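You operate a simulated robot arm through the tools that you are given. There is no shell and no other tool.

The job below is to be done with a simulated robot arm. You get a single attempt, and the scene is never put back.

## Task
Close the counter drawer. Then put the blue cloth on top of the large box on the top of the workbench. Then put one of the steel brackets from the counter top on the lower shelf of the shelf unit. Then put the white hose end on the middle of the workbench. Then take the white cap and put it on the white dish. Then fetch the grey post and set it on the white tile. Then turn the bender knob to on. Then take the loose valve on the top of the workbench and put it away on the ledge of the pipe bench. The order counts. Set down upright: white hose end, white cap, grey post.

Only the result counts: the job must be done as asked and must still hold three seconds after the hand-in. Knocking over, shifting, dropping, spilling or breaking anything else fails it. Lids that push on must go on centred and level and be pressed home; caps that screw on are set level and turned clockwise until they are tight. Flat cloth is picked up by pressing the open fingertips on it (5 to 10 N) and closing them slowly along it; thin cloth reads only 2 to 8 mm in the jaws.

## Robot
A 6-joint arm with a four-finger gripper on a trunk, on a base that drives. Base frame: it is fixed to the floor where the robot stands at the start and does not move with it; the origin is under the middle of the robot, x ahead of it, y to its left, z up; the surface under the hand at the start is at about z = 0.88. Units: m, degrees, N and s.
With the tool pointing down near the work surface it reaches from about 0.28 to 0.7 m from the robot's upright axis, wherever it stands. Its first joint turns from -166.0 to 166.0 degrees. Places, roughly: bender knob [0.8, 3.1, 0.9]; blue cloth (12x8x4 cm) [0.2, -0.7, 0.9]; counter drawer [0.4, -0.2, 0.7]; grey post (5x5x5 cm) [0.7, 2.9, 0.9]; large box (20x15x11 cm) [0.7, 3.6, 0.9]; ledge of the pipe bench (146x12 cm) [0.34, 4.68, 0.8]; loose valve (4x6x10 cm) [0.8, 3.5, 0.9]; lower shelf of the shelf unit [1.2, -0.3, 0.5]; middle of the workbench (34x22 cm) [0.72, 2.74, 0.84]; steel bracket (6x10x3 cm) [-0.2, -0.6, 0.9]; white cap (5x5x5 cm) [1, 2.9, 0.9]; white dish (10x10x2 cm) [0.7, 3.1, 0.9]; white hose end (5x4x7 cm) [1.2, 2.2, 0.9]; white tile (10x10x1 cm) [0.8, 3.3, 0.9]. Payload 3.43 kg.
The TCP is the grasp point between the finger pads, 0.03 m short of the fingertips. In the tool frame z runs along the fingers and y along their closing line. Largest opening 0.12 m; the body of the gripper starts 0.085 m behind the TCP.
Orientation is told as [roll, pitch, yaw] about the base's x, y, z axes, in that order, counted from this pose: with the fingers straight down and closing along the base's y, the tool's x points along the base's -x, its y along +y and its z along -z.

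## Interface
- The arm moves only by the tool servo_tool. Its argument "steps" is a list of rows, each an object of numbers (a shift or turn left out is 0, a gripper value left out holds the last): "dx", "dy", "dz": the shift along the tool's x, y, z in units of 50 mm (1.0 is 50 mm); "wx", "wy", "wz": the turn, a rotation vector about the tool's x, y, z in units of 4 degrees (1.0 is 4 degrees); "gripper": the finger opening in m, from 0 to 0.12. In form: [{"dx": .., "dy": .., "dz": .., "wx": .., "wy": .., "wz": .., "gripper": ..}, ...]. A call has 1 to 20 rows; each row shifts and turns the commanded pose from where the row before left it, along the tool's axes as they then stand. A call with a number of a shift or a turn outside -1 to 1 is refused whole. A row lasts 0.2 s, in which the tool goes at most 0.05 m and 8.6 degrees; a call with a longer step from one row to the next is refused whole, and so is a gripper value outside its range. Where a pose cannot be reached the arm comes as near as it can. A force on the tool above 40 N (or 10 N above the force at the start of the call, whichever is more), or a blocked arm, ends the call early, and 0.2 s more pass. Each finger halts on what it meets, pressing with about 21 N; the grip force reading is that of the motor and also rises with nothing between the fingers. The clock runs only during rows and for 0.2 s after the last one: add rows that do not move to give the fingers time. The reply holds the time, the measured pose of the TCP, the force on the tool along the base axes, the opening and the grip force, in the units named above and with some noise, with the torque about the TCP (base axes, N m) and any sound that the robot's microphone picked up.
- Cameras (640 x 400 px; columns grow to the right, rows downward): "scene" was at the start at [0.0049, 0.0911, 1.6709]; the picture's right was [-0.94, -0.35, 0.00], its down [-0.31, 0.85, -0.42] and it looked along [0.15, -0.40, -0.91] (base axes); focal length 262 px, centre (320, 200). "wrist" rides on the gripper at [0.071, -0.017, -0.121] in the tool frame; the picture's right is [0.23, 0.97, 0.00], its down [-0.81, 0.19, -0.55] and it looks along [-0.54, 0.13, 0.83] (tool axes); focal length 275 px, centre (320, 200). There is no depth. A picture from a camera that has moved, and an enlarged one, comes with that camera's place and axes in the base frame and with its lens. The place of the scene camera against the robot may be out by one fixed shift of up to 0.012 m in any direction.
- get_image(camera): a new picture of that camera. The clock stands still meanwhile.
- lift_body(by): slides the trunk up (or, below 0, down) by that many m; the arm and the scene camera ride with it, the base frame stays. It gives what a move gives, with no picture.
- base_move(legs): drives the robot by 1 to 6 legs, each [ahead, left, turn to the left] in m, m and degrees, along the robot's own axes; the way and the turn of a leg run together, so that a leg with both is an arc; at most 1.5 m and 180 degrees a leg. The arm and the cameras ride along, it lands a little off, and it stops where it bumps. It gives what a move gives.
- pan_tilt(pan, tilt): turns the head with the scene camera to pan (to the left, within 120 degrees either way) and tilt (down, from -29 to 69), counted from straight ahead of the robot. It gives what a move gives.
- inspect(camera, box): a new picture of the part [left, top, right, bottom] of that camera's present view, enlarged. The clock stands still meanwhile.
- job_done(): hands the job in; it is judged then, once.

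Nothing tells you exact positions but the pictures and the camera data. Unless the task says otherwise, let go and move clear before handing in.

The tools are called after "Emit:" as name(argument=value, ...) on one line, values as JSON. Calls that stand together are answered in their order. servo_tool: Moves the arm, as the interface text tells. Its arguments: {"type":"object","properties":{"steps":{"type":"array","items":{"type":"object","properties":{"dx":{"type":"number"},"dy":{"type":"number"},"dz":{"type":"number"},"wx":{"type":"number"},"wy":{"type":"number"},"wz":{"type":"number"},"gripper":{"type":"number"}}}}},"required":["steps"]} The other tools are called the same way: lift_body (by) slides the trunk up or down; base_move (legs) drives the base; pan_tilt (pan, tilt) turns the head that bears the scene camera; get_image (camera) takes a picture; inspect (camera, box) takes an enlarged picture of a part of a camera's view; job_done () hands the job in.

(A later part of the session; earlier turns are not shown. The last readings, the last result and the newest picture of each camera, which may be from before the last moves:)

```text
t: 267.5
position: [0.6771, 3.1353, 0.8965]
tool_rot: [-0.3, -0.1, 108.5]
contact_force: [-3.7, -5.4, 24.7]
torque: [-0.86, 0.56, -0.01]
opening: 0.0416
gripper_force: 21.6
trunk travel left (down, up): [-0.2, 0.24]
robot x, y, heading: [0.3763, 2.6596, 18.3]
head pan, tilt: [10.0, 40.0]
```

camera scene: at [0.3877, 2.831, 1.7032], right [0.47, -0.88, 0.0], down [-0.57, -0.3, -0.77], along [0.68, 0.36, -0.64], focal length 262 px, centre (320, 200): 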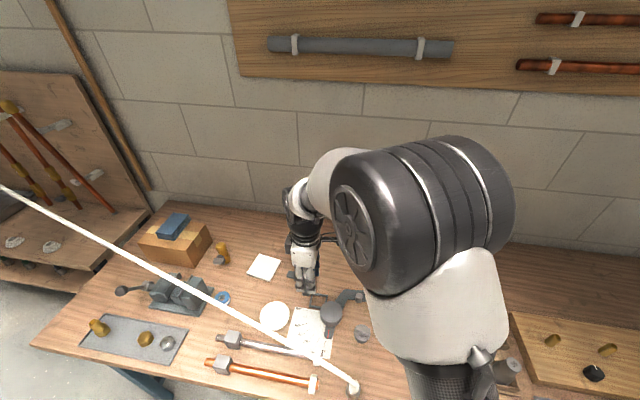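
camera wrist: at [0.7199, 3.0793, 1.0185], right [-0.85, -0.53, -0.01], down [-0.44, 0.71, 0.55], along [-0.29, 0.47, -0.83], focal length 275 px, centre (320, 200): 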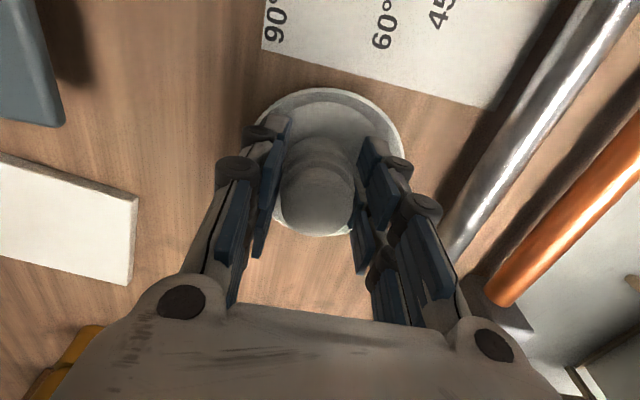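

The contact has moved to the other side, so the dish centre lies between, and a bit further left. I'll raise, shift 12 mm left, and lower again.

Emit:
servo_tool(steps=[{"dz": -0.15}, {"dy": -0.06, "dx": -0.24}, {"dz": 0.1}, {}])

Emit:
servo_tool(steps=[{"dz": 0.05}, {"dz": 0.04}, {}])

Emit:
get_image(camera="wrist")

```text
t: 268.5
position: [0.6761, 3.1484, 0.8986]
tool_rot: [-0.2, 0.1, 108.5]
contact_force: [-0.5, -0.4, 0.7]
torque: [0.03, -0.01, -0.03]
opening: 0.0411
gripper_force: 20.5
trunk travel left (down, up): [-0.2, 0.24]
robot x, y, heading: [0.3717, 2.6596, 18.0]
head pan, tilt: [10.0, 40.0]
```

```text
t: 269.3
position: [0.6777, 3.1484, 0.894]
tool_rot: [-0.2, -0.1, 108.6]
contact_force: [-0.3, -5.1, 12.0]
torque: [0.2, -0.05, -0.02]
opening: 0.0412
gripper_force: 21.2
trunk travel left (down, up): [-0.2, 0.24]
robot x, y, heading: [0.3718, 2.6587, 17.9]
head pan, tilt: [10.0, 40.0]
```

```text
taken
camera wrist: at [0.7155, 3.085, 1.0158], right [-0.85, -0.53, 0.0], down [-0.44, 0.71, 0.55], along [-0.29, 0.47, -0.83], focal length 275 px, centre (320, 200)
```

wrist: 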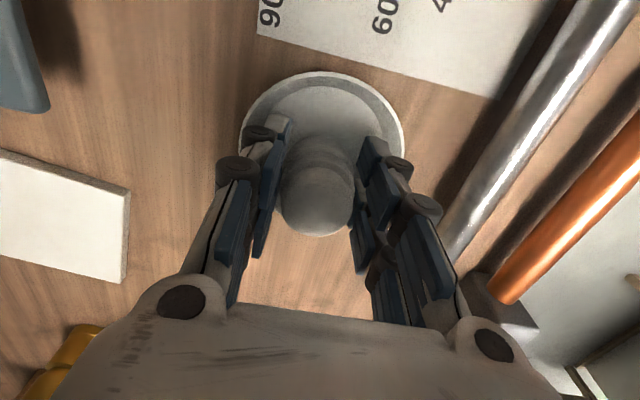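

Now the contact is nearly central. I'll open just a few millimetres, check, and lift away.

Emit:
servo_tool(steps=[{"gripper": 0.044}, {"gripper": 0.047}, {"gripper": 0.05}, {}, {}])

Emit:
get_image(camera="wrist")

```text
t: 270.5
position: [0.6778, 3.1488, 0.8938]
tool_rot: [-0.2, -0.1, 108.5]
contact_force: [1.5, -4.1, 8.6]
torque: [0.14, -0.09, -0.03]
opening: 0.0511
gripper_force: 0.1
trunk travel left (down, up): [-0.2, 0.24]
robot x, y, heading: [0.3686, 2.6582, 18.2]
head pan, tilt: [10.0, 40.0]
```

```text
taken
camera wrist: at [0.7154, 3.0853, 1.0151], right [-0.85, -0.53, 0.0], down [-0.44, 0.71, 0.55], along [-0.29, 0.47, -0.83], focal length 275 px, centre (320, 200)
```

wrist: 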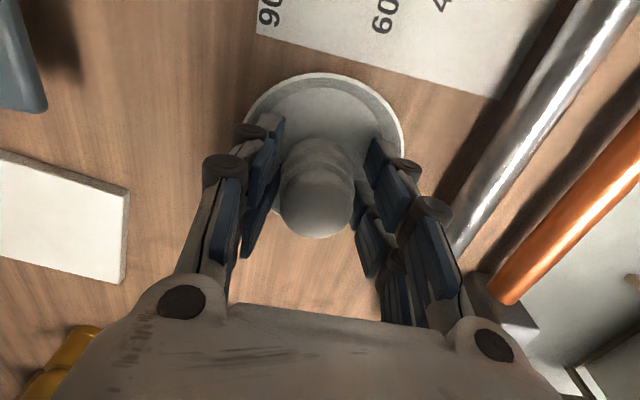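

The cap stands in the dish. I'll lift straight up.

Emit:
servo_tool(steps=[{"dz": -0.1}, {"dz": -0.2}, {"dz": -0.4}, {"dz": -0.6}, {"dz": -0.8}, {"dz": -0.8}, {"dz": -0.8}, {"dz": -0.8}, {}])

Emit:
get_image(camera="wrist")

Emit:
inspect(camera="scene", box=[220, 270, 320, 340])

```text
t: 272.5
position: [0.6764, 3.1462, 1.1174]
tool_rot: [0.0, 0.1, 108.5]
contact_force: [-0.5, 0.3, -0.5]
torque: [-0.01, -0.01, 0.0]
opening: 0.0502
gripper_force: 0.0
trunk travel left (down, up): [-0.2, 0.24]
robot x, y, heading: [0.376, 2.6553, 18.3]
head pan, tilt: [10.0, 40.0]
```

```text
taken
camera wrist: at [0.7145, 3.0834, 1.2392], right [-0.85, -0.53, 0.0], down [-0.44, 0.71, 0.55], along [-0.29, 0.47, -0.83], focal length 275 px, centre (320, 200)
```

wrist: 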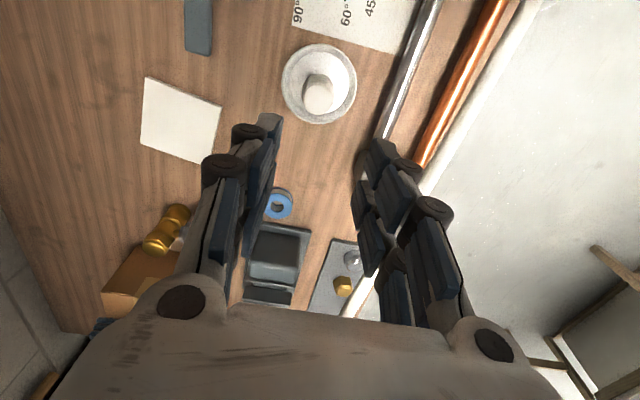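

```text
5.71 times, centred on (270, 305) of scene
camera zoom: at [0.3879, 2.8314, 1.7031], right [0.47, -0.88, 0.0], down [-0.57, -0.3, -0.77], along [0.68, 0.36, -0.64], focal length 1495 px, centre (606, -400)
```

zoom: 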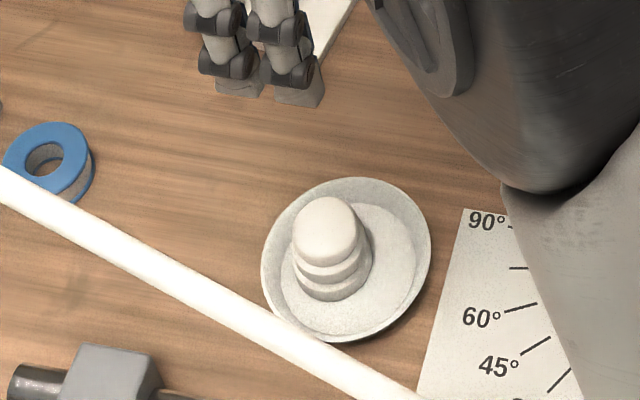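

The cap stands upright on the dish. Next is the grey post. I'll move over it and look closely, along with the tile and the knob.

Emit:
servo_tool(steps=[{"dx": 0.6, "gripper": 0.085}, {"dx": 0.8}, {"dx": 0.8}, {"dx": 0.8}, {"dx": 0.8}, {"dx": 0.8}, {"dx": 0.8}, {"dx": 0.8}, {"dx": 0.4, "dy": 0.3}, {}])

Emit:
get_image(camera="wrist")

Emit:
inspect(camera="wrist", box=[160, 0, 420, 230])

Emit:
inspect(camera="scene", box=[260, 240, 420, 350])

```text
t: 274.7
position: [0.7667, 2.8293, 1.1188]
tool_rot: [-0.2, 0.0, 108.6]
contact_force: [0.1, -0.4, -0.8]
torque: [-0.01, 0.07, 0.0]
opening: 0.0848
gripper_force: 0.1
trunk travel left (down, up): [-0.2, 0.24]
robot x, y, heading: [0.3703, 2.6608, 18.2]
head pan, tilt: [10.0, 40.0]
```

```text
taken
camera wrist: at [0.8048, 2.7664, 1.2407], right [-0.85, -0.53, 0.0], down [-0.44, 0.71, 0.55], along [-0.29, 0.47, -0.83], focal length 275 px, centre (320, 200)
```

wrist: 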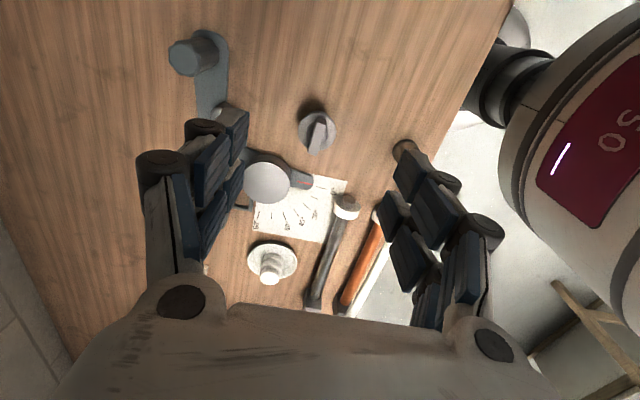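

```text
1.74 times, centred on (290, 115) of wrist
camera zoom: at [0.8048, 2.7664, 1.2407], right [-0.85, -0.53, 0.0], down [-0.44, 0.71, 0.55], along [-0.29, 0.47, -0.83], focal length 479 px, centre (372, 348)
```

zoom: 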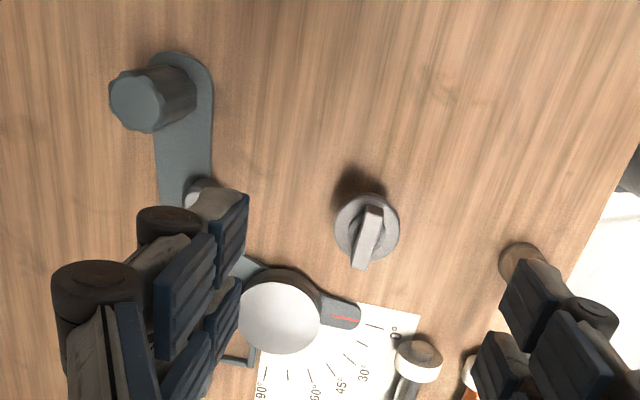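

```text
3.64 times, centred on (340, 295) of scene
camera zoom: at [0.3881, 2.8312, 1.7032], right [0.47, -0.88, 0.0], down [-0.57, -0.3, -0.77], along [0.68, 0.36, -0.64], focal length 952 px, centre (247, -146)
```

zoom: 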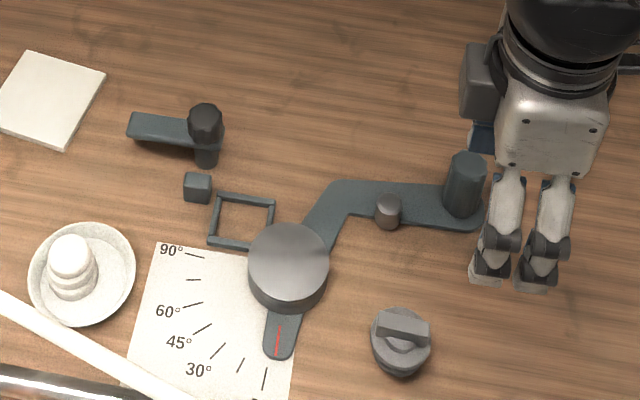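

The grey post is the round piece with a bar on top at about [1.594, 2.507], and the black faceted knob on its pillar near the tile is the bender knob. I'll centre over the post and lower part way.

Emit:
servo_tool(steps=[{"dx": -0.53, "dy": 0.1, "gripper": 0.078}, {"dx": -0.53, "dy": 0.09}, {"dz": 0.8}, {"dz": 0.8}, {"dz": 0.8}, {}])

Emit:
get_image(camera="wrist")

Emit:
inspect(camera="scene", box=[300, 270, 420, 360])

```text
t: 276.1
position: [0.7417, 2.8789, 0.9994]
tool_rot: [-0.2, 0.0, 108.5]
contact_force: [-0.2, 0.4, 0.0]
torque: [0.02, -0.02, -0.02]
opening: 0.0782
gripper_force: 0.0
trunk travel left (down, up): [-0.2, 0.24]
robot x, y, heading: [0.373, 2.6542, 18.7]
head pan, tilt: [10.0, 40.0]
```

```text
taken
camera wrist: at [0.7792, 2.8158, 1.1209], right [-0.85, -0.53, 0.0], down [-0.44, 0.71, 0.55], along [-0.29, 0.47, -0.83], focal length 275 px, centre (320, 200)
```

wrist: 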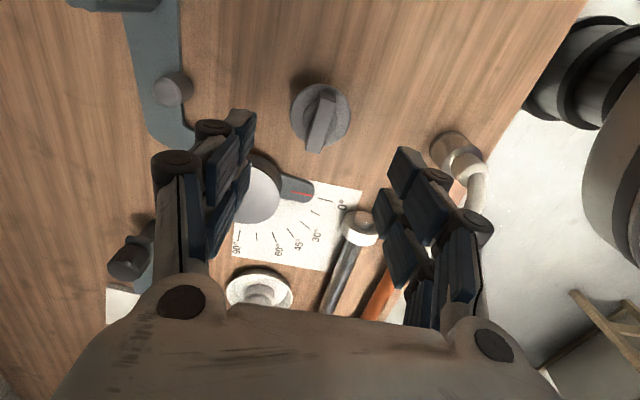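

```text
4.44 times, centred on (360, 315) of scene
camera zoom: at [0.3871, 2.8306, 1.7033], right [0.47, -0.88, 0.0], down [-0.57, -0.3, -0.77], along [0.68, 0.36, -0.64], focal length 1163 px, centre (142, -311)
```

zoom: 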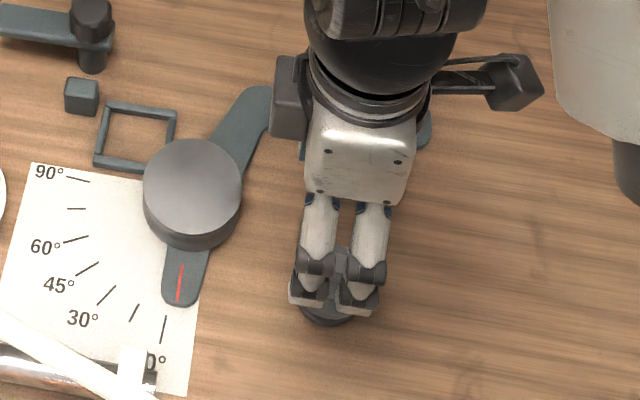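

Centred within a few millimetres. I'll lower around the post.

Emit:
servo_tool(steps=[{"dz": 0.7}, {"dz": 0.7}, {"dz": 0.5}, {"dz": 0.25}, {}])

Emit:
get_image(camera="wrist")

```text
t: 277.3
position: [0.7399, 2.8797, 0.89]
tool_rot: [-0.2, 0.0, 108.5]
contact_force: [-0.2, -0.4, 0.7]
torque: [0.02, 0.02, 0.02]
opening: 0.0782
gripper_force: 0.1
trunk travel left (down, up): [-0.2, 0.24]
robot x, y, heading: [0.3689, 2.6566, 18.2]
head pan, tilt: [10.0, 40.0]
```

```text
taken
camera wrist: at [0.7783, 2.816, 1.0121], right [-0.85, -0.53, 0.0], down [-0.44, 0.71, 0.55], along [-0.29, 0.47, -0.83], focal length 275 px, centre (320, 200)
```

wrist: 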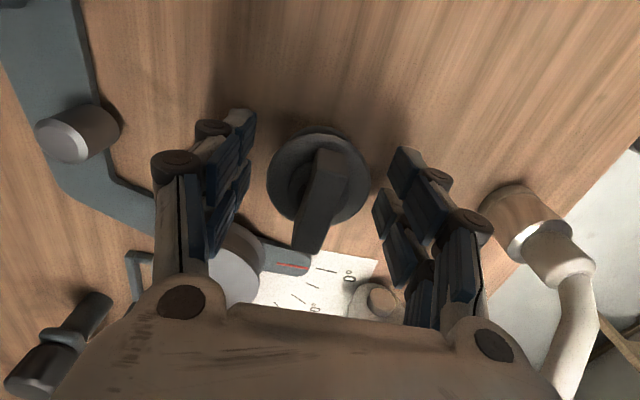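

Emit:
servo_tool(steps=[{"dz": 0.1}, {}, {"gripper": 0.068}, {"gripper": 0.058}, {"gripper": 0.048}, {"gripper": 0.038}, {"gripper": 0.025}, {"gripper": 0.01}, {}, {}])

Emit:
get_image(camera="wrist")

```text
t: 279.5
position: [0.7404, 2.8797, 0.8845]
tool_rot: [-0.2, 0.0, 108.5]
contact_force: [0.6, 1.0, 1.5]
torque: [0.04, 0.01, 0.01]
opening: 0.0466
gripper_force: 20.7
trunk travel left (down, up): [-0.2, 0.24]
robot x, y, heading: [0.3675, 2.6594, 18.1]
head pan, tilt: [10.0, 40.0]
```

```text
taken
camera wrist: at [0.7788, 2.8162, 1.0068], right [-0.85, -0.53, 0.0], down [-0.44, 0.71, 0.55], along [-0.29, 0.47, -0.83], focal length 275 px, centre (320, 200)
```

wrist: 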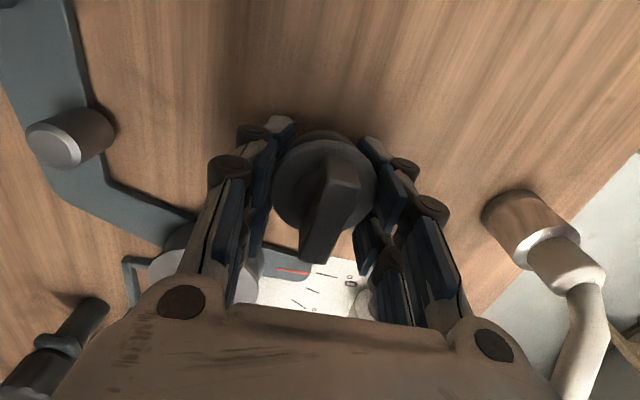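

Gripped at 47 mm. I'll lift gently and check it's free and upright.

Emit:
servo_tool(steps=[{"dz": -0.05}, {"dz": -0.1}, {"dz": -0.2}, {"dz": -0.3}, {}])

Emit:
get_image(camera="wrist")

Emit:
inspect(camera="scene", box=[300, 270, 420, 360])

```text
t: 280.7
position: [0.7401, 2.8782, 0.9187]
tool_rot: [0.0, 0.0, 108.5]
contact_force: [-0.3, 0.0, -0.5]
torque: [-0.05, 0.05, 0.01]
opening: 0.0465
gripper_force: 21.3
trunk travel left (down, up): [-0.2, 0.24]
robot x, y, heading: [0.3717, 2.6558, 18.1]
head pan, tilt: [10.0, 40.0]
```

```text
taken
camera wrist: at [0.7792, 2.8156, 1.0397], right [-0.85, -0.53, 0.0], down [-0.44, 0.71, 0.55], along [-0.29, 0.47, -0.83], focal length 275 px, centre (320, 200)
```

wrist: 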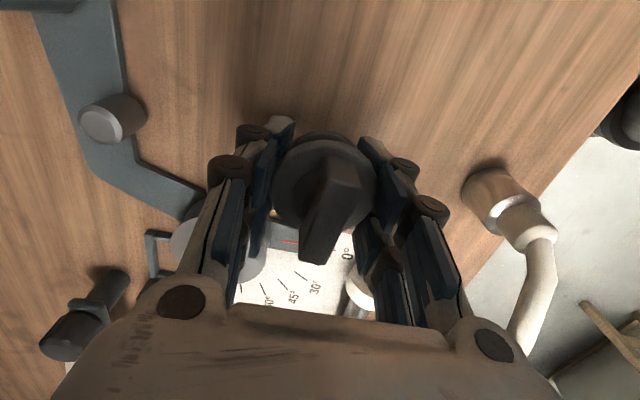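

```text
4.44 times, centred on (360, 315) of scene
camera zoom: at [0.3879, 2.8311, 1.7032], right [0.47, -0.88, 0.0], down [-0.57, -0.3, -0.77], along [0.68, 0.36, -0.64], focal length 1163 px, centre (142, -311)
```

zoom: 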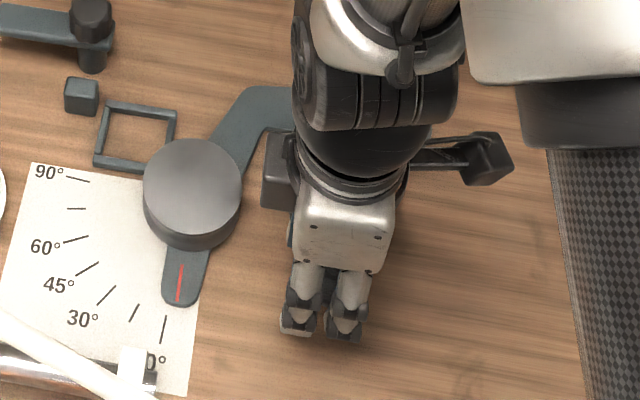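

The post is free and held upright. I'll raise it well above the hose, drive left, and move to the tile.

Emit:
servo_tool(steps=[{"dz": -0.5}, {"dz": -0.8}, {"dz": -0.8}, {"dz": -0.8}, {"dz": -0.8}, {"dz": -0.8}, {"dz": -0.4}, {}])

Emit:
base_move(legs=[[0, 0.32, 0]])

Emit:
get_image(camera="wrist")

Emit:
get_image(camera="scene")

```text
t: 282.5
position: [0.7404, 2.8786, 1.1641]
tool_rot: [-0.1, 0.1, 108.5]
contact_force: [0.4, -0.4, -0.6]
torque: [0.0, 0.0, 0.0]
opening: 0.0463
gripper_force: 21.0
trunk travel left (down, up): [-0.2, 0.24]
robot x, y, heading: [0.3699, 2.6573, 18.4]
head pan, tilt: [10.0, 40.0]
```

```text
t: 284.7
position: [0.6383, 3.1866, 1.1636]
tool_rot: [-0.3, 0.0, 108.9]
contact_force: [0.2, -0.5, -1.3]
torque: [-0.05, -0.02, -0.02]
opening: 0.0463
gripper_force: 21.0
trunk travel left (down, up): [-0.2, 0.24]
robot x, y, heading: [0.2708, 2.9621, 18.3]
head pan, tilt: [10.0, 40.0]
```

```text
taken
camera wrist: at [0.6772, 3.1246, 1.2844], right [-0.85, -0.53, 0.0], down [-0.44, 0.71, 0.55], along [-0.29, 0.47, -0.83], focal length 275 px, centre (320, 200)
```

wrist: 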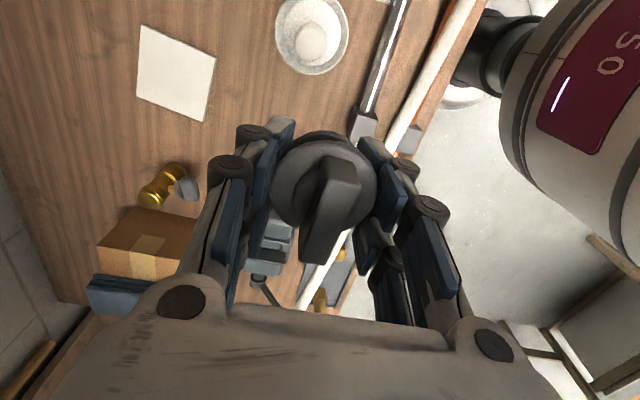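

```text
taken
camera scene: at [0.286, 3.1375, 1.7031], right [0.48, -0.88, 0.0], down [-0.57, -0.31, -0.77], along [0.67, 0.36, -0.64], focal length 262 px, centre (320, 200)
```

scene: 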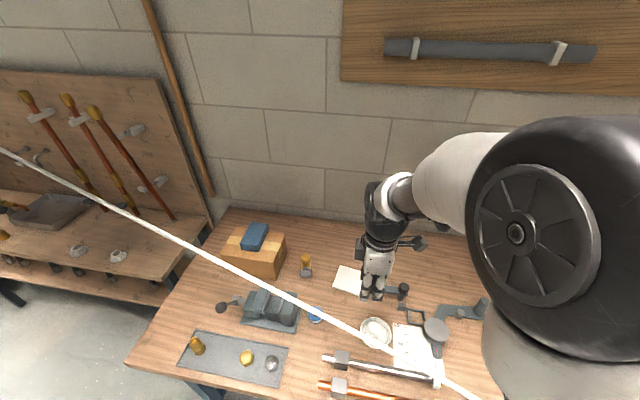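

The tile centre is at [1.795, 2.877]. I'll move the post over it.

Emit:
servo_tool(steps=[{"dy": -0.5, "dx": -0.1}, {"dy": -0.8, "dx": -0.17}, {"dy": -0.8, "dx": -0.17}, {"dy": -0.8, "dx": -0.17}, {"dy": -0.7, "dx": -0.15}, {"dy": -0.4, "dx": -0.1}, {"dz": 0.7}, {"dz": 0.8}, {}])

Emit:
get_image(camera="wrist")

Emit:
inspect(camera="scene", box=[280, 220, 440, 330])

```text
t: 286.7
position: [0.8126, 3.2941, 1.0883]
tool_rot: [-0.2, 0.1, 108.8]
contact_force: [-0.8, 0.3, -1.1]
torque: [0.0, 0.01, -0.03]
opening: 0.0466
gripper_force: 20.9
trunk travel left (down, up): [-0.2, 0.24]
robot x, y, heading: [0.2735, 2.9599, 18.5]
head pan, tilt: [10.0, 40.0]
```

```text
taken
camera wrist: at [0.8519, 3.2303, 1.2095], right [-0.85, -0.53, 0.0], down [-0.44, 0.7, 0.55], along [-0.29, 0.47, -0.83], focal length 275 px, centre (320, 200)
```

wrist: 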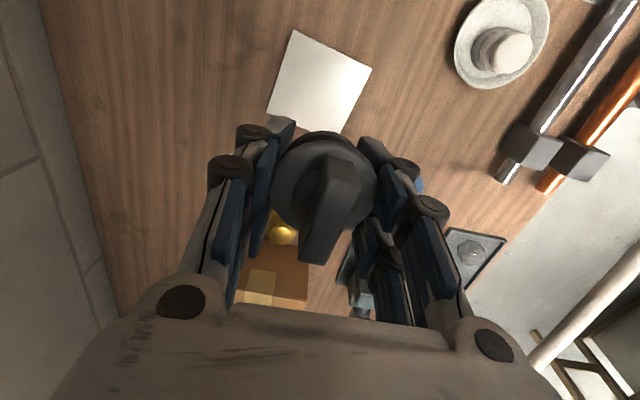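

```text
3.64 times, centred on (360, 275) of scene
camera zoom: at [0.2859, 3.1362, 1.7033], right [0.47, -0.88, 0.0], down [-0.57, -0.31, -0.77], along [0.67, 0.36, -0.64], focal length 952 px, centre (174, -73)
```

zoom: 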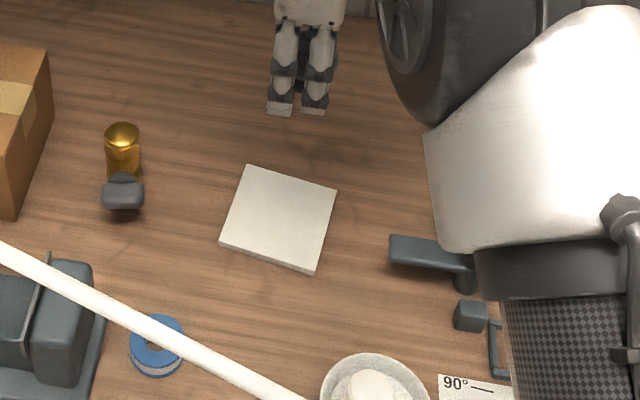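

Emit:
servo_tool(steps=[{"dy": -0.08, "dx": 0.08}, {"dz": 0.7}, {"dz": 0.8}, {"dz": 0.8}, {"dz": 0.7}, {"dz": 0.4}, {}])

Emit:
get_image(camera="wrist")

Emit:
inspect(camera="scene", box=[280, 220, 440, 330])

```text
t: 288.3
position: [0.8212, 3.2883, 0.9178]
tool_rot: [-0.1, -0.1, 108.8]
contact_force: [-1.1, 0.5, -0.6]
torque: [-0.02, 0.01, 0.0]
opening: 0.0465
gripper_force: 20.5
trunk travel left (down, up): [-0.2, 0.24]
robot x, y, heading: [0.2698, 2.9606, 18.4]
head pan, tilt: [10.0, 40.0]
```

```text
taken
camera wrist: at [0.8598, 3.226, 1.0399], right [-0.85, -0.53, 0.0], down [-0.44, 0.71, 0.55], along [-0.29, 0.47, -0.83], focal length 275 px, centre (320, 200)
```

wrist: 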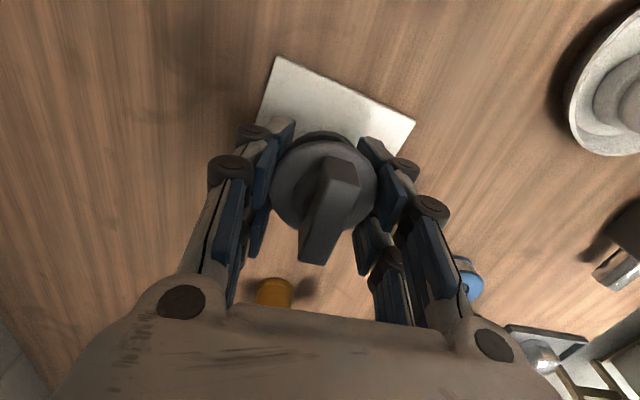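

```text
3.64 times, centred on (360, 275) of scene
camera zoom: at [0.2862, 3.1364, 1.7033], right [0.47, -0.88, 0.0], down [-0.57, -0.31, -0.77], along [0.67, 0.36, -0.64], focal length 952 px, centre (174, -73)
```

zoom: 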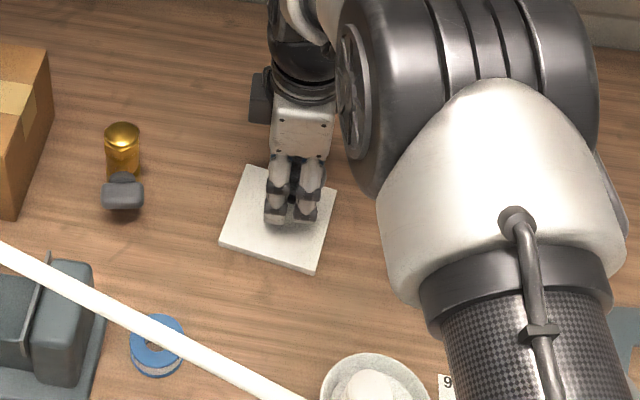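

Over the tile's centre. Lowering in small steps until it touches.

Emit:
servo_tool(steps=[{"dz": 0.15}, {"dz": 0.12}, {"dz": 0.06}, {}])

Emit:
servo_tool(steps=[{"dz": 0.05}, {"dz": 0.05}, {}])

```text
t: 289.3
position: [0.8203, 3.2899, 0.9022]
tool_rot: [-0.2, 0.0, 108.8]
contact_force: [0.6, -1.0, -1.1]
torque: [0.0, 0.01, 0.0]
opening: 0.0464
gripper_force: 21.3
trunk travel left (down, up): [-0.2, 0.24]
robot x, y, heading: [0.2711, 2.9617, 18.6]
head pan, tilt: [10.0, 40.0]
```

```text
t: 290.1
position: [0.8207, 3.289, 0.8976]
tool_rot: [-0.2, 0.1, 108.9]
contact_force: [-0.7, 0.8, -0.3]
torque: [0.01, -0.03, 0.0]
opening: 0.0465
gripper_force: 20.7
trunk travel left (down, up): [-0.2, 0.24]
robot x, y, heading: [0.2688, 2.9661, 18.2]
head pan, tilt: [10.0, 40.0]
```

Emit:
servo_tool(steps=[{"dz": 0.04}, {"dz": 0.04}, {}])

Emit:
servo_tool(steps=[{"dz": 0.03}, {}])

```text
t: 290.9
position: [0.8199, 3.2889, 0.8943]
tool_rot: [-0.4, 0.0, 108.8]
contact_force: [2.2, 0.7, 9.2]
torque: [-0.03, -0.05, 0.02]
opening: 0.0464
gripper_force: 20.8
trunk travel left (down, up): [-0.2, 0.24]
robot x, y, heading: [0.2721, 2.9614, 18.4]
head pan, tilt: [10.0, 40.0]
```

```text
t: 291.5
position: [0.8198, 3.2897, 0.8916]
tool_rot: [-0.4, 0.0, 108.8]
contact_force: [2.2, 2.5, 9.5]
torque: [-0.03, -0.11, 0.04]
opening: 0.0464
gripper_force: 21.2
trunk travel left (down, up): [-0.2, 0.24]
robot x, y, heading: [0.2727, 2.9622, 18.5]
head pan, tilt: [10.0, 40.0]
```

The post is flat on the tile, with the contact central. I'll open the jaws and lift off.

Emit:
servo_tool(steps=[{"gripper": 0.05}, {"gripper": 0.056}, {"gripper": 0.062}, {"gripper": 0.068}, {}, {}])

Emit:
get_image(camera="wrist")

Emit:
servo_tool(steps=[{"dz": -0.1}, {"dz": -0.3}, {"dz": -0.5}, {"dz": -0.8}, {"dz": -0.8}, {"dz": -0.8}, {"dz": -0.8}, {}])

Emit:
get_image(camera="wrist")

Emit:
inspect(camera="scene", box=[280, 220, 440, 330])

```text
t: 292.9
position: [0.8186, 3.2899, 0.891]
tool_rot: [-0.2, 0.0, 108.9]
contact_force: [0.3, 0.2, 0.6]
torque: [-0.01, -0.01, -0.02]
opening: 0.0683
gripper_force: 0.3
trunk travel left (down, up): [-0.2, 0.24]
robot x, y, heading: [0.2715, 2.9638, 18.7]
head pan, tilt: [10.0, 40.0]
```

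```text
taken
camera wrist: at [0.8585, 3.2267, 1.0127], right [-0.85, -0.53, 0.0], down [-0.44, 0.71, 0.55], along [-0.29, 0.47, -0.83], focal length 275 px, centre (320, 200)
```

wrist: 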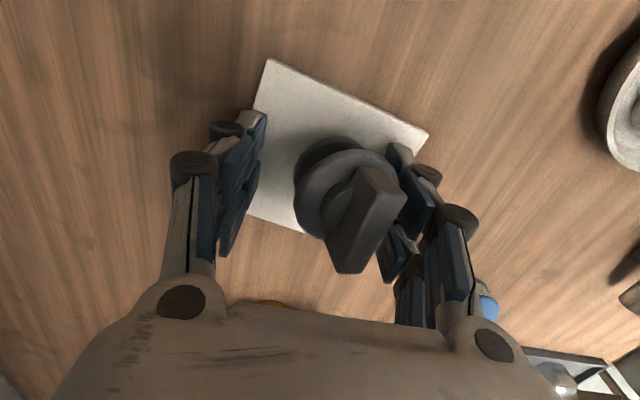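

```text
t: 294.7
position: [0.822, 3.2889, 1.0977]
tool_rot: [-0.2, -0.1, 108.8]
contact_force: [0.6, -0.4, -0.2]
torque: [-0.01, -0.04, -0.01]
opening: 0.0678
gripper_force: 0.1
trunk travel left (down, up): [-0.2, 0.24]
robot x, y, heading: [0.2715, 2.9651, 18.4]
head pan, tilt: [10.0, 40.0]
```

```text
taken
camera wrist: at [0.8596, 3.2257, 1.2182], right [-0.85, -0.53, 0.0], down [-0.44, 0.71, 0.55], along [-0.29, 0.47, -0.83], focal length 275 px, centre (320, 200)
```

wrist: 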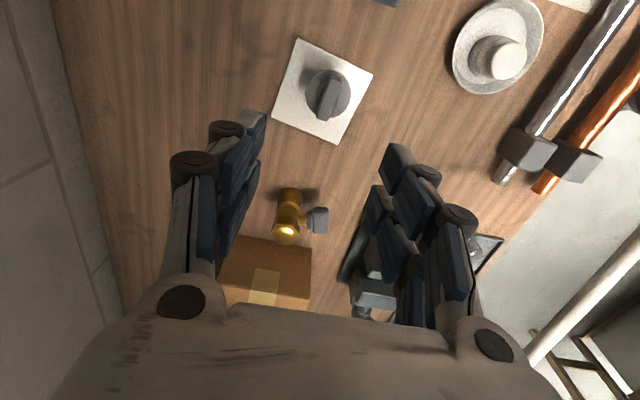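

```text
3.64 times, centred on (360, 275) of scene
camera zoom: at [0.2867, 3.1368, 1.7032], right [0.47, -0.88, 0.0], down [-0.57, -0.31, -0.77], along [0.67, 0.36, -0.64], focal length 952 px, centre (174, -73)
```

zoom: 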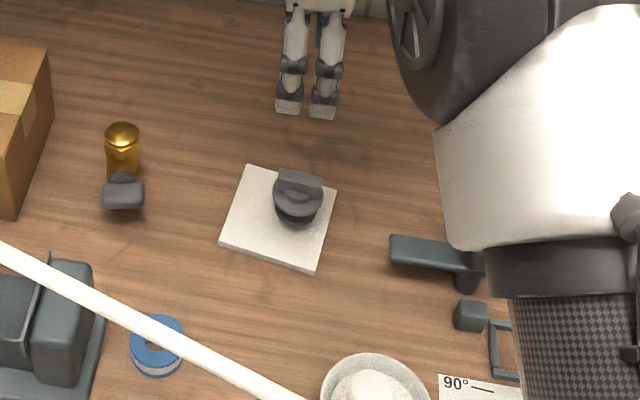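

The post stands on the tile. Next is the bender knob. I'll move back along the bench to get a close view of it.

Emit:
servo_tool(steps=[{"dx": 0.6}, {"dx": 0.8}, {"dx": 0.8}, {"dx": 0.8}, {"dx": 0.8}, {"dx": 0.6, "dy": 0.3}, {}])

Emit:
get_image(camera="wrist")

Emit:
inspect(camera="wrist", box=[240, 30, 400, 170])

Emit:
inspect(camera="scene", box=[360, 260, 480, 350])

```text
t: 296.3
position: [0.8766, 3.0752, 1.0979]
tool_rot: [-0.2, 0.0, 108.9]
contact_force: [0.2, -0.2, 0.0]
torque: [-0.03, 0.0, 0.01]
opening: 0.0681
gripper_force: 0.1
trunk travel left (down, up): [-0.2, 0.24]
robot x, y, heading: [0.2719, 2.9611, 18.5]
head pan, tilt: [10.0, 40.0]
```

```text
taken
camera wrist: at [0.9158, 3.013, 1.2178], right [-0.85, -0.53, 0.0], down [-0.44, 0.71, 0.55], along [-0.29, 0.47, -0.83], focal length 275 px, centre (320, 200)
```

wrist: 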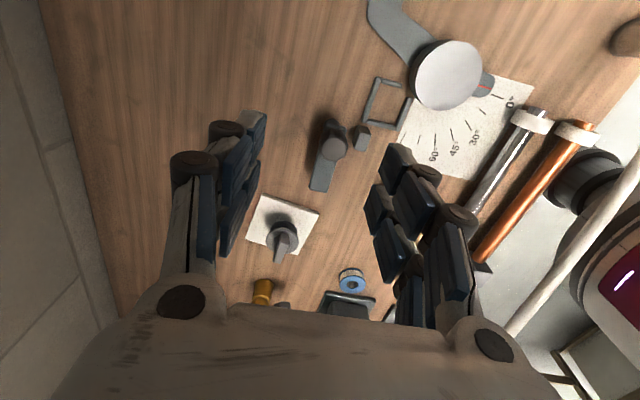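

```text
2.86 times, centred on (320, 100) of wrist
camera zoom: at [0.9158, 3.013, 1.2178], right [-0.85, -0.53, 0.0], down [-0.44, 0.71, 0.55], along [-0.29, 0.47, -0.83], focal length 786 px, centre (320, 486)
```

zoom: 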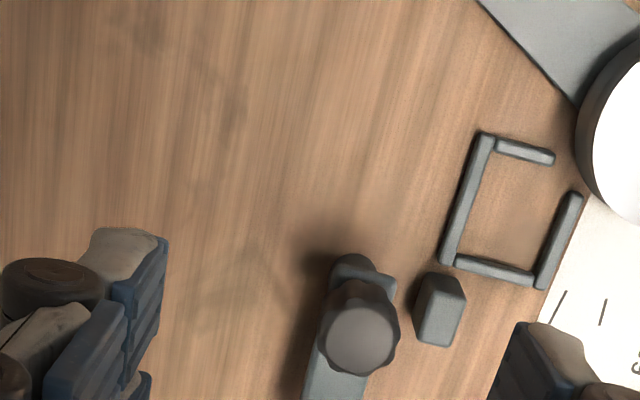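

```text
4.44 times, centred on (420, 305) of scene
camera zoom: at [0.2866, 3.1371, 1.7032], right [0.48, -0.88, 0.0], down [-0.57, -0.31, -0.77], along [0.67, 0.36, -0.64], focal length 1163 px, centre (-124, -267)
```

zoom: 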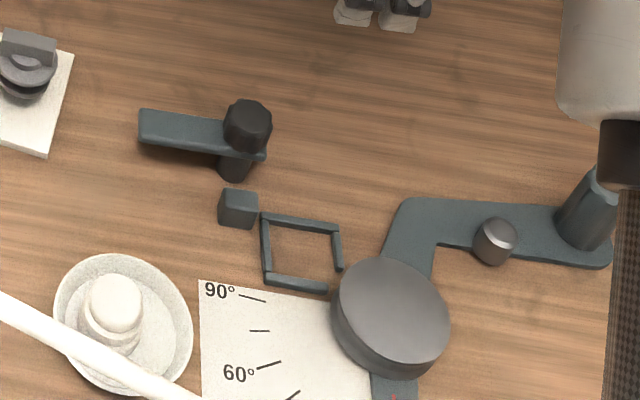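

The knob is a black faceted cap on a short pillar, carrying a flat arm that points left, at about [1.757, 2.693] and z 0.92. I need to see any markings, so I'll bring the camera closer.

Emit:
servo_tool(steps=[{"dx": 0.5, "dy": 0.2}, {"dx": 0.5, "dy": 0.2}, {"dz": 0.7}, {"dz": 0.7}, {"dz": 0.4}, {}])

Emit:
get_image(camera="wrist")

Emit:
inspect(camera="wrist", box=[250, 60, 410, 200])

```text
t: 297.7
position: [0.8743, 3.0223, 1.0071]
tool_rot: [-0.3, 0.0, 108.7]
contact_force: [-0.6, -1.0, -0.3]
torque: [0.01, 0.01, 0.01]
opening: 0.0681
gripper_force: 0.1
trunk travel left (down, up): [-0.2, 0.24]
robot x, y, heading: [0.2709, 2.9595, 18.5]
head pan, tilt: [10.0, 40.0]
```

```text
taken
camera wrist: at [0.9125, 2.9597, 1.1275], right [-0.85, -0.53, 0.0], down [-0.44, 0.71, 0.55], along [-0.29, 0.47, -0.83], focal length 275 px, centre (320, 200)
```

wrist: 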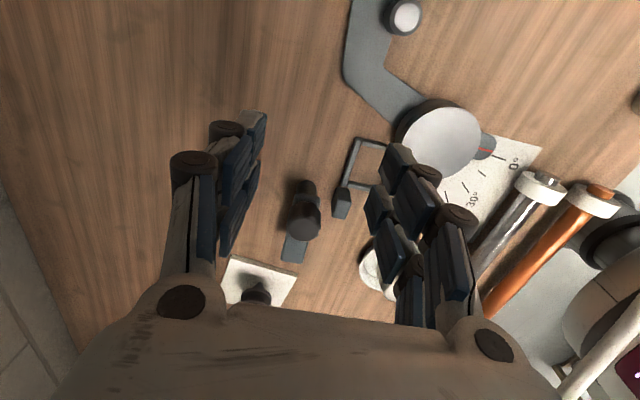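

```text
2.86 times, centred on (330, 130) of wrist
camera zoom: at [0.9125, 2.9597, 1.1275], right [-0.85, -0.53, 0.0], down [-0.44, 0.71, 0.55], along [-0.29, 0.47, -0.83], focal length 786 px, centre (291, 400)
```

zoom: 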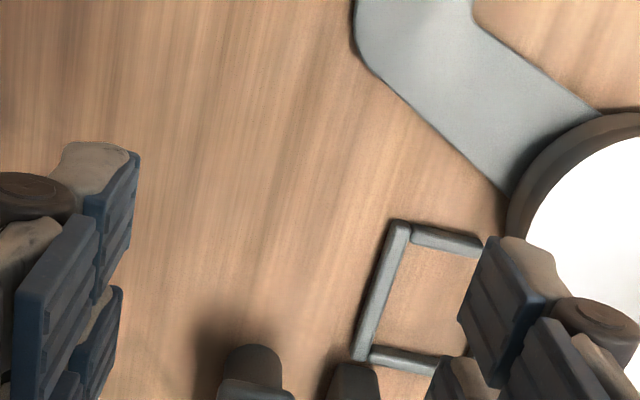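

Emit:
inspect(camera="wrist", box=[255, 160, 365, 285])

Emit:
inspect(camera="scene", box=[370, 275, 450, 335])

```text
3.20 times, centred on (310, 222) of wrist
camera zoom: at [0.9125, 2.9597, 1.1275], right [-0.85, -0.53, 0.0], down [-0.44, 0.71, 0.55], along [-0.29, 0.47, -0.83], focal length 881 px, centre (352, 128)
```

zoom: 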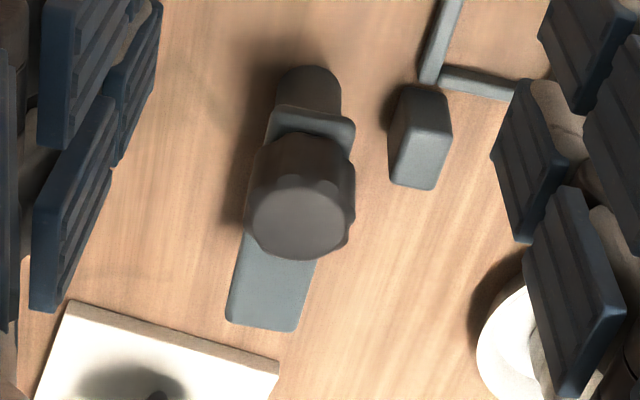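

```text
6.67 times, centred on (410, 305) of scene
camera zoom: at [0.286, 3.1364, 1.7033], right [0.47, -0.88, 0.0], down [-0.57, -0.31, -0.77], along [0.67, 0.36, -0.64], focal length 1745 px, centre (-280, -500)
```

zoom: 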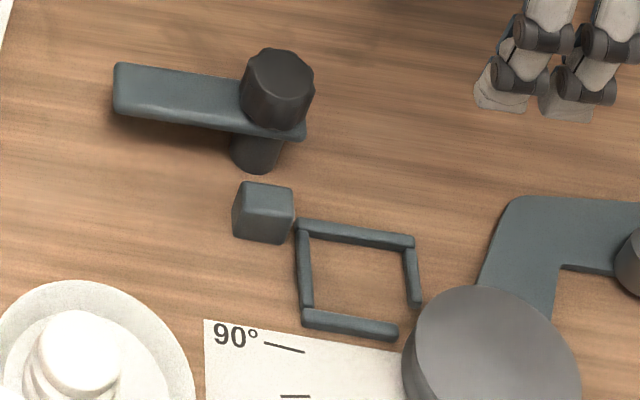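

The knob is a faceted grip over a bar that now points left along the bench. I see no lettering, so I'll grip it from above and feel which way it turns. I'll choose a tool angle from which I can turn either way, and rotate the tool first.

Emit:
servo_tool(steps=[{"wz": 1, "dz": -0.6}, {"wz": 1, "dz": -0.4}, {"wz": 1}, {"wz": 1}, {"wz": 1}, {"wz": 1}, {"wz": 1}, {"wz": 1}, {"wz": 1}, {"wz": 1}, {"wz": 1}, {"wz": 1}, {"wz": 1}, {"wz": 1}, {"wz": 1}, {"wz": 1}, {"wz": 1}, {"wz": 1}, {"wz": 1}, {"wz": 1}])

Emit:
servo_tool(steps=[{"wz": 1}, {"wz": 1}, {"wz": 0.7}, {}])

Emit:
get_image(camera="wrist")

```text
t: 301.9
position: [0.8733, 3.0223, 1.056]
tool_rot: [0.0, -0.1, 28.7]
contact_force: [0.7, -0.6, 0.1]
torque: [-0.03, 0.04, 0.04]
opening: 0.0683
gripper_force: 0.1
trunk travel left (down, up): [-0.2, 0.24]
robot x, y, heading: [0.2709, 2.9646, 18.4]
head pan, tilt: [10.0, 40.0]
```

```text
t: 302.9
position: [0.8734, 3.0224, 1.0566]
tool_rot: [0.1, -0.2, 17.9]
contact_force: [1.2, 0.0, 0.3]
torque: [-0.01, 0.01, 0.03]
opening: 0.0683
gripper_force: 0.1
trunk travel left (down, up): [-0.2, 0.24]
robot x, y, heading: [0.2699, 2.9587, 18.4]
head pan, tilt: [10.0, 40.0]
```

```text
taken
camera wrist: at [0.8104, 2.984, 1.1778], right [-0.52, 0.86, 0.0], down [0.71, 0.43, 0.56], along [0.48, 0.29, -0.83], focal length 275 px, centre (320, 200)
```

wrist: 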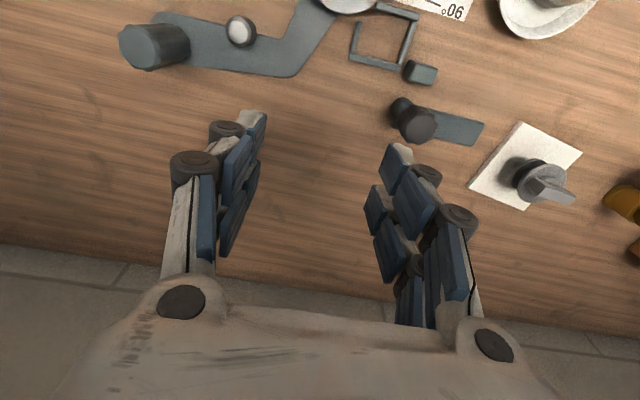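

Emit:
servo_tool(steps=[{"dx": 0.45, "dy": 0.6}, {"dx": 0.45, "dy": 0.6}, {"dx": 0.4, "dy": 0.6}, {"dz": 0.7}, {}])

Emit:
get_image(camera="wrist")

Emit:
inspect(camera="wrist", box=[240, 120, 400, 260])

```text
t: 304.1
position: [0.7829, 3.0901, 1.0245]
tool_rot: [0.0, -0.1, 18.0]
contact_force: [-0.5, -0.3, -0.5]
torque: [-0.02, -0.01, 0.01]
opening: 0.0678
gripper_force: 0.1
trunk travel left (down, up): [-0.2, 0.24]
robot x, y, heading: [0.2663, 2.9643, 18.5]
head pan, tilt: [10.0, 40.0]
```

```text
taken
camera wrist: at [0.7199, 3.0503, 1.1448], right [-0.52, 0.85, 0.0], down [0.71, 0.43, 0.56], along [0.48, 0.29, -0.83], focal length 275 px, centre (320, 200)
```

wrist: 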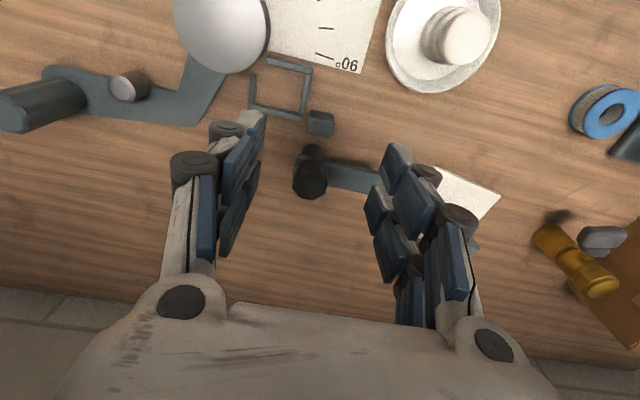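

```text
2.86 times, centred on (320, 190) of wrist
camera zoom: at [0.7199, 3.0503, 1.1448], right [-0.52, 0.85, 0.0], down [0.71, 0.43, 0.56], along [0.48, 0.29, -0.83], focal length 786 px, centre (320, 229)
```

zoom: 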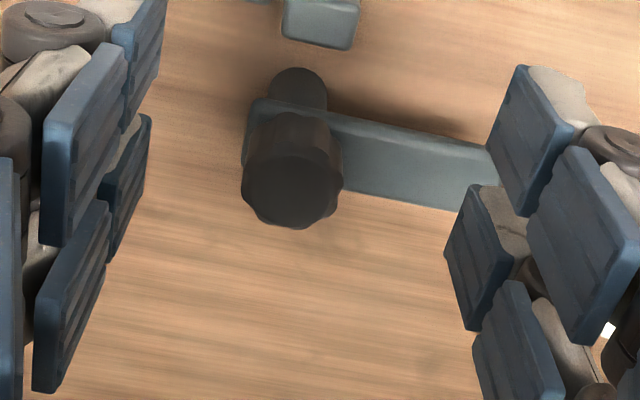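

Axis found: the knob stands at [1.758, 2.700], about 33 mm wide and 4 cm tall above its bar. I'll centre over it and lower so the fingertips stay just above the bar.

Emit:
servo_tool(steps=[{"dx": -0.6, "dy": 0.07}, {"dx": -0.57}, {}, {"dz": 0.7}, {"dz": 0.7}, {"dz": 0.4}, {}])

Emit:
get_image(camera="wrist")

Emit:
inspect(camera="scene", box=[350, 240, 470, 330])

```text
t: 305.7
position: [0.8392, 3.1077, 0.9318]
tool_rot: [0.0, -0.1, 18.0]
contact_force: [-0.3, -0.3, 0.4]
torque: [0.01, -0.01, 0.01]
opening: 0.0682
gripper_force: 0.0
trunk travel left (down, up): [-0.2, 0.24]
robot x, y, heading: [0.2707, 2.96, 18.4]
head pan, tilt: [10.0, 40.0]
```

```text
taken
camera wrist: at [0.7756, 3.0691, 1.0527], right [-0.52, 0.85, 0.0], down [0.71, 0.43, 0.56], along [0.47, 0.29, -0.83], focal length 275 px, centre (320, 200)
```

wrist: 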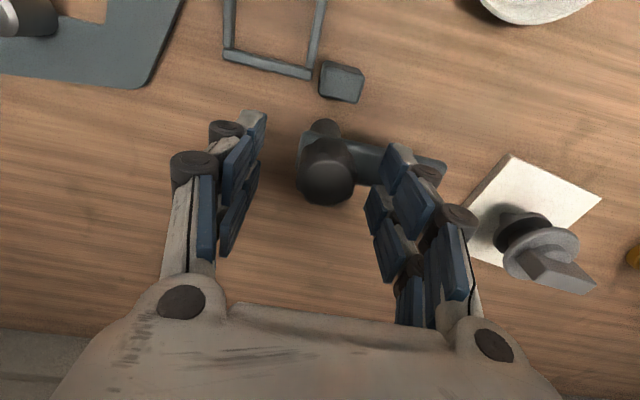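

```text
4.44 times, centred on (410, 285) of scene
camera zoom: at [0.286, 3.1364, 1.7033], right [0.47, -0.88, 0.0], down [-0.57, -0.31, -0.77], along [0.67, 0.36, -0.64], focal length 1163 px, centre (-80, -178)
```

zoom: 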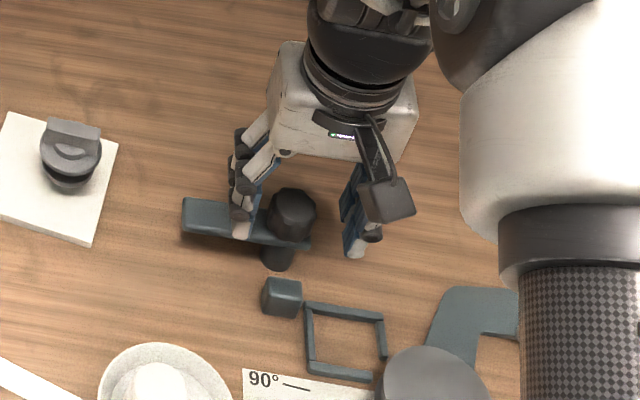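

Emit:
servo_tool(steps=[{"dy": 0.08, "dz": 0.08}, {"gripper": 0.058}, {"gripper": 0.048}, {"gripper": 0.038}, {"gripper": 0.028}, {"gripper": 0.015}, {}, {}])

Emit:
get_image(camera="wrist")

```text
t: 307.5
position: [0.839, 3.1108, 0.9272]
tool_rot: [0.0, -0.2, 18.1]
contact_force: [2.0, -5.8, -0.1]
torque: [-0.25, 0.07, -0.02]
opening: 0.0305
gripper_force: 45.5
trunk travel left (down, up): [-0.2, 0.24]
robot x, y, heading: [0.2729, 2.9622, 18.3]
head pan, tilt: [10.0, 40.0]
```

```text
taken
camera wrist: at [0.7751, 3.0727, 1.0485], right [-0.52, 0.85, 0.0], down [0.71, 0.43, 0.56], along [0.47, 0.29, -0.83], focal length 275 px, centre (320, 200)
```

wrist: 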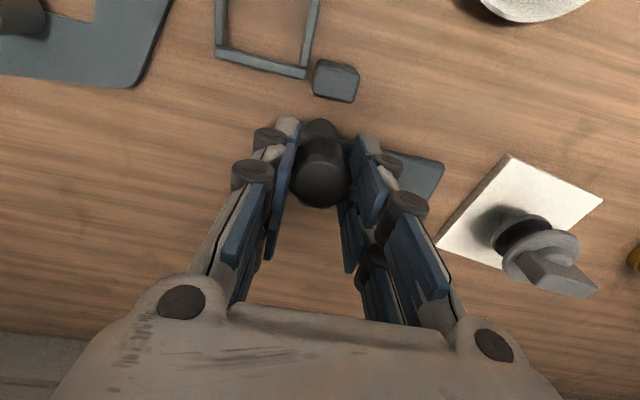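

The knob is gripped at 30 mm. I'll turn 16° counter-clockwise (seen from above) and read the resistance.

Emit:
servo_tool(steps=[{"dy": -0.05}, {"wz": -1}, {"wz": -1}, {"wz": -1}, {"wz": -1}, {}])

Emit:
get_image(camera="wrist")

Emit:
inspect(camera="scene", box=[350, 240, 470, 330])

```text
t: 308.9
position: [0.8368, 3.1114, 0.9276]
tool_rot: [-0.1, -0.2, 34.0]
contact_force: [-3.3, 6.5, -0.6]
torque: [0.1, 0.26, 0.0]
opening: 0.0306
gripper_force: 44.6
trunk travel left (down, up): [-0.2, 0.24]
robot x, y, heading: [0.2699, 2.9591, 18.4]
head pan, tilt: [10.0, 40.0]
```

```text
taken
camera wrist: at [0.7879, 3.0571, 1.0485], right [-0.74, 0.68, 0.0], down [0.56, 0.61, 0.55], along [0.38, 0.41, -0.83], focal length 275 px, centre (320, 200)
```

wrist: 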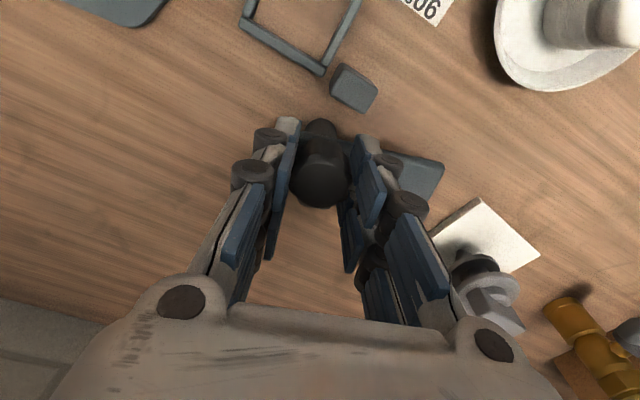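

```text
4.44 times, centred on (410, 285) of scene
camera zoom: at [0.2858, 3.1374, 1.7032], right [0.48, -0.88, 0.0], down [-0.57, -0.31, -0.77], along [0.67, 0.36, -0.64], focal length 1163 px, centre (-80, -178)
```

zoom: 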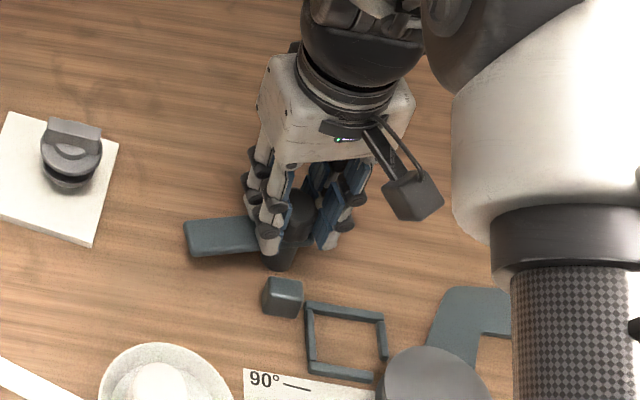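

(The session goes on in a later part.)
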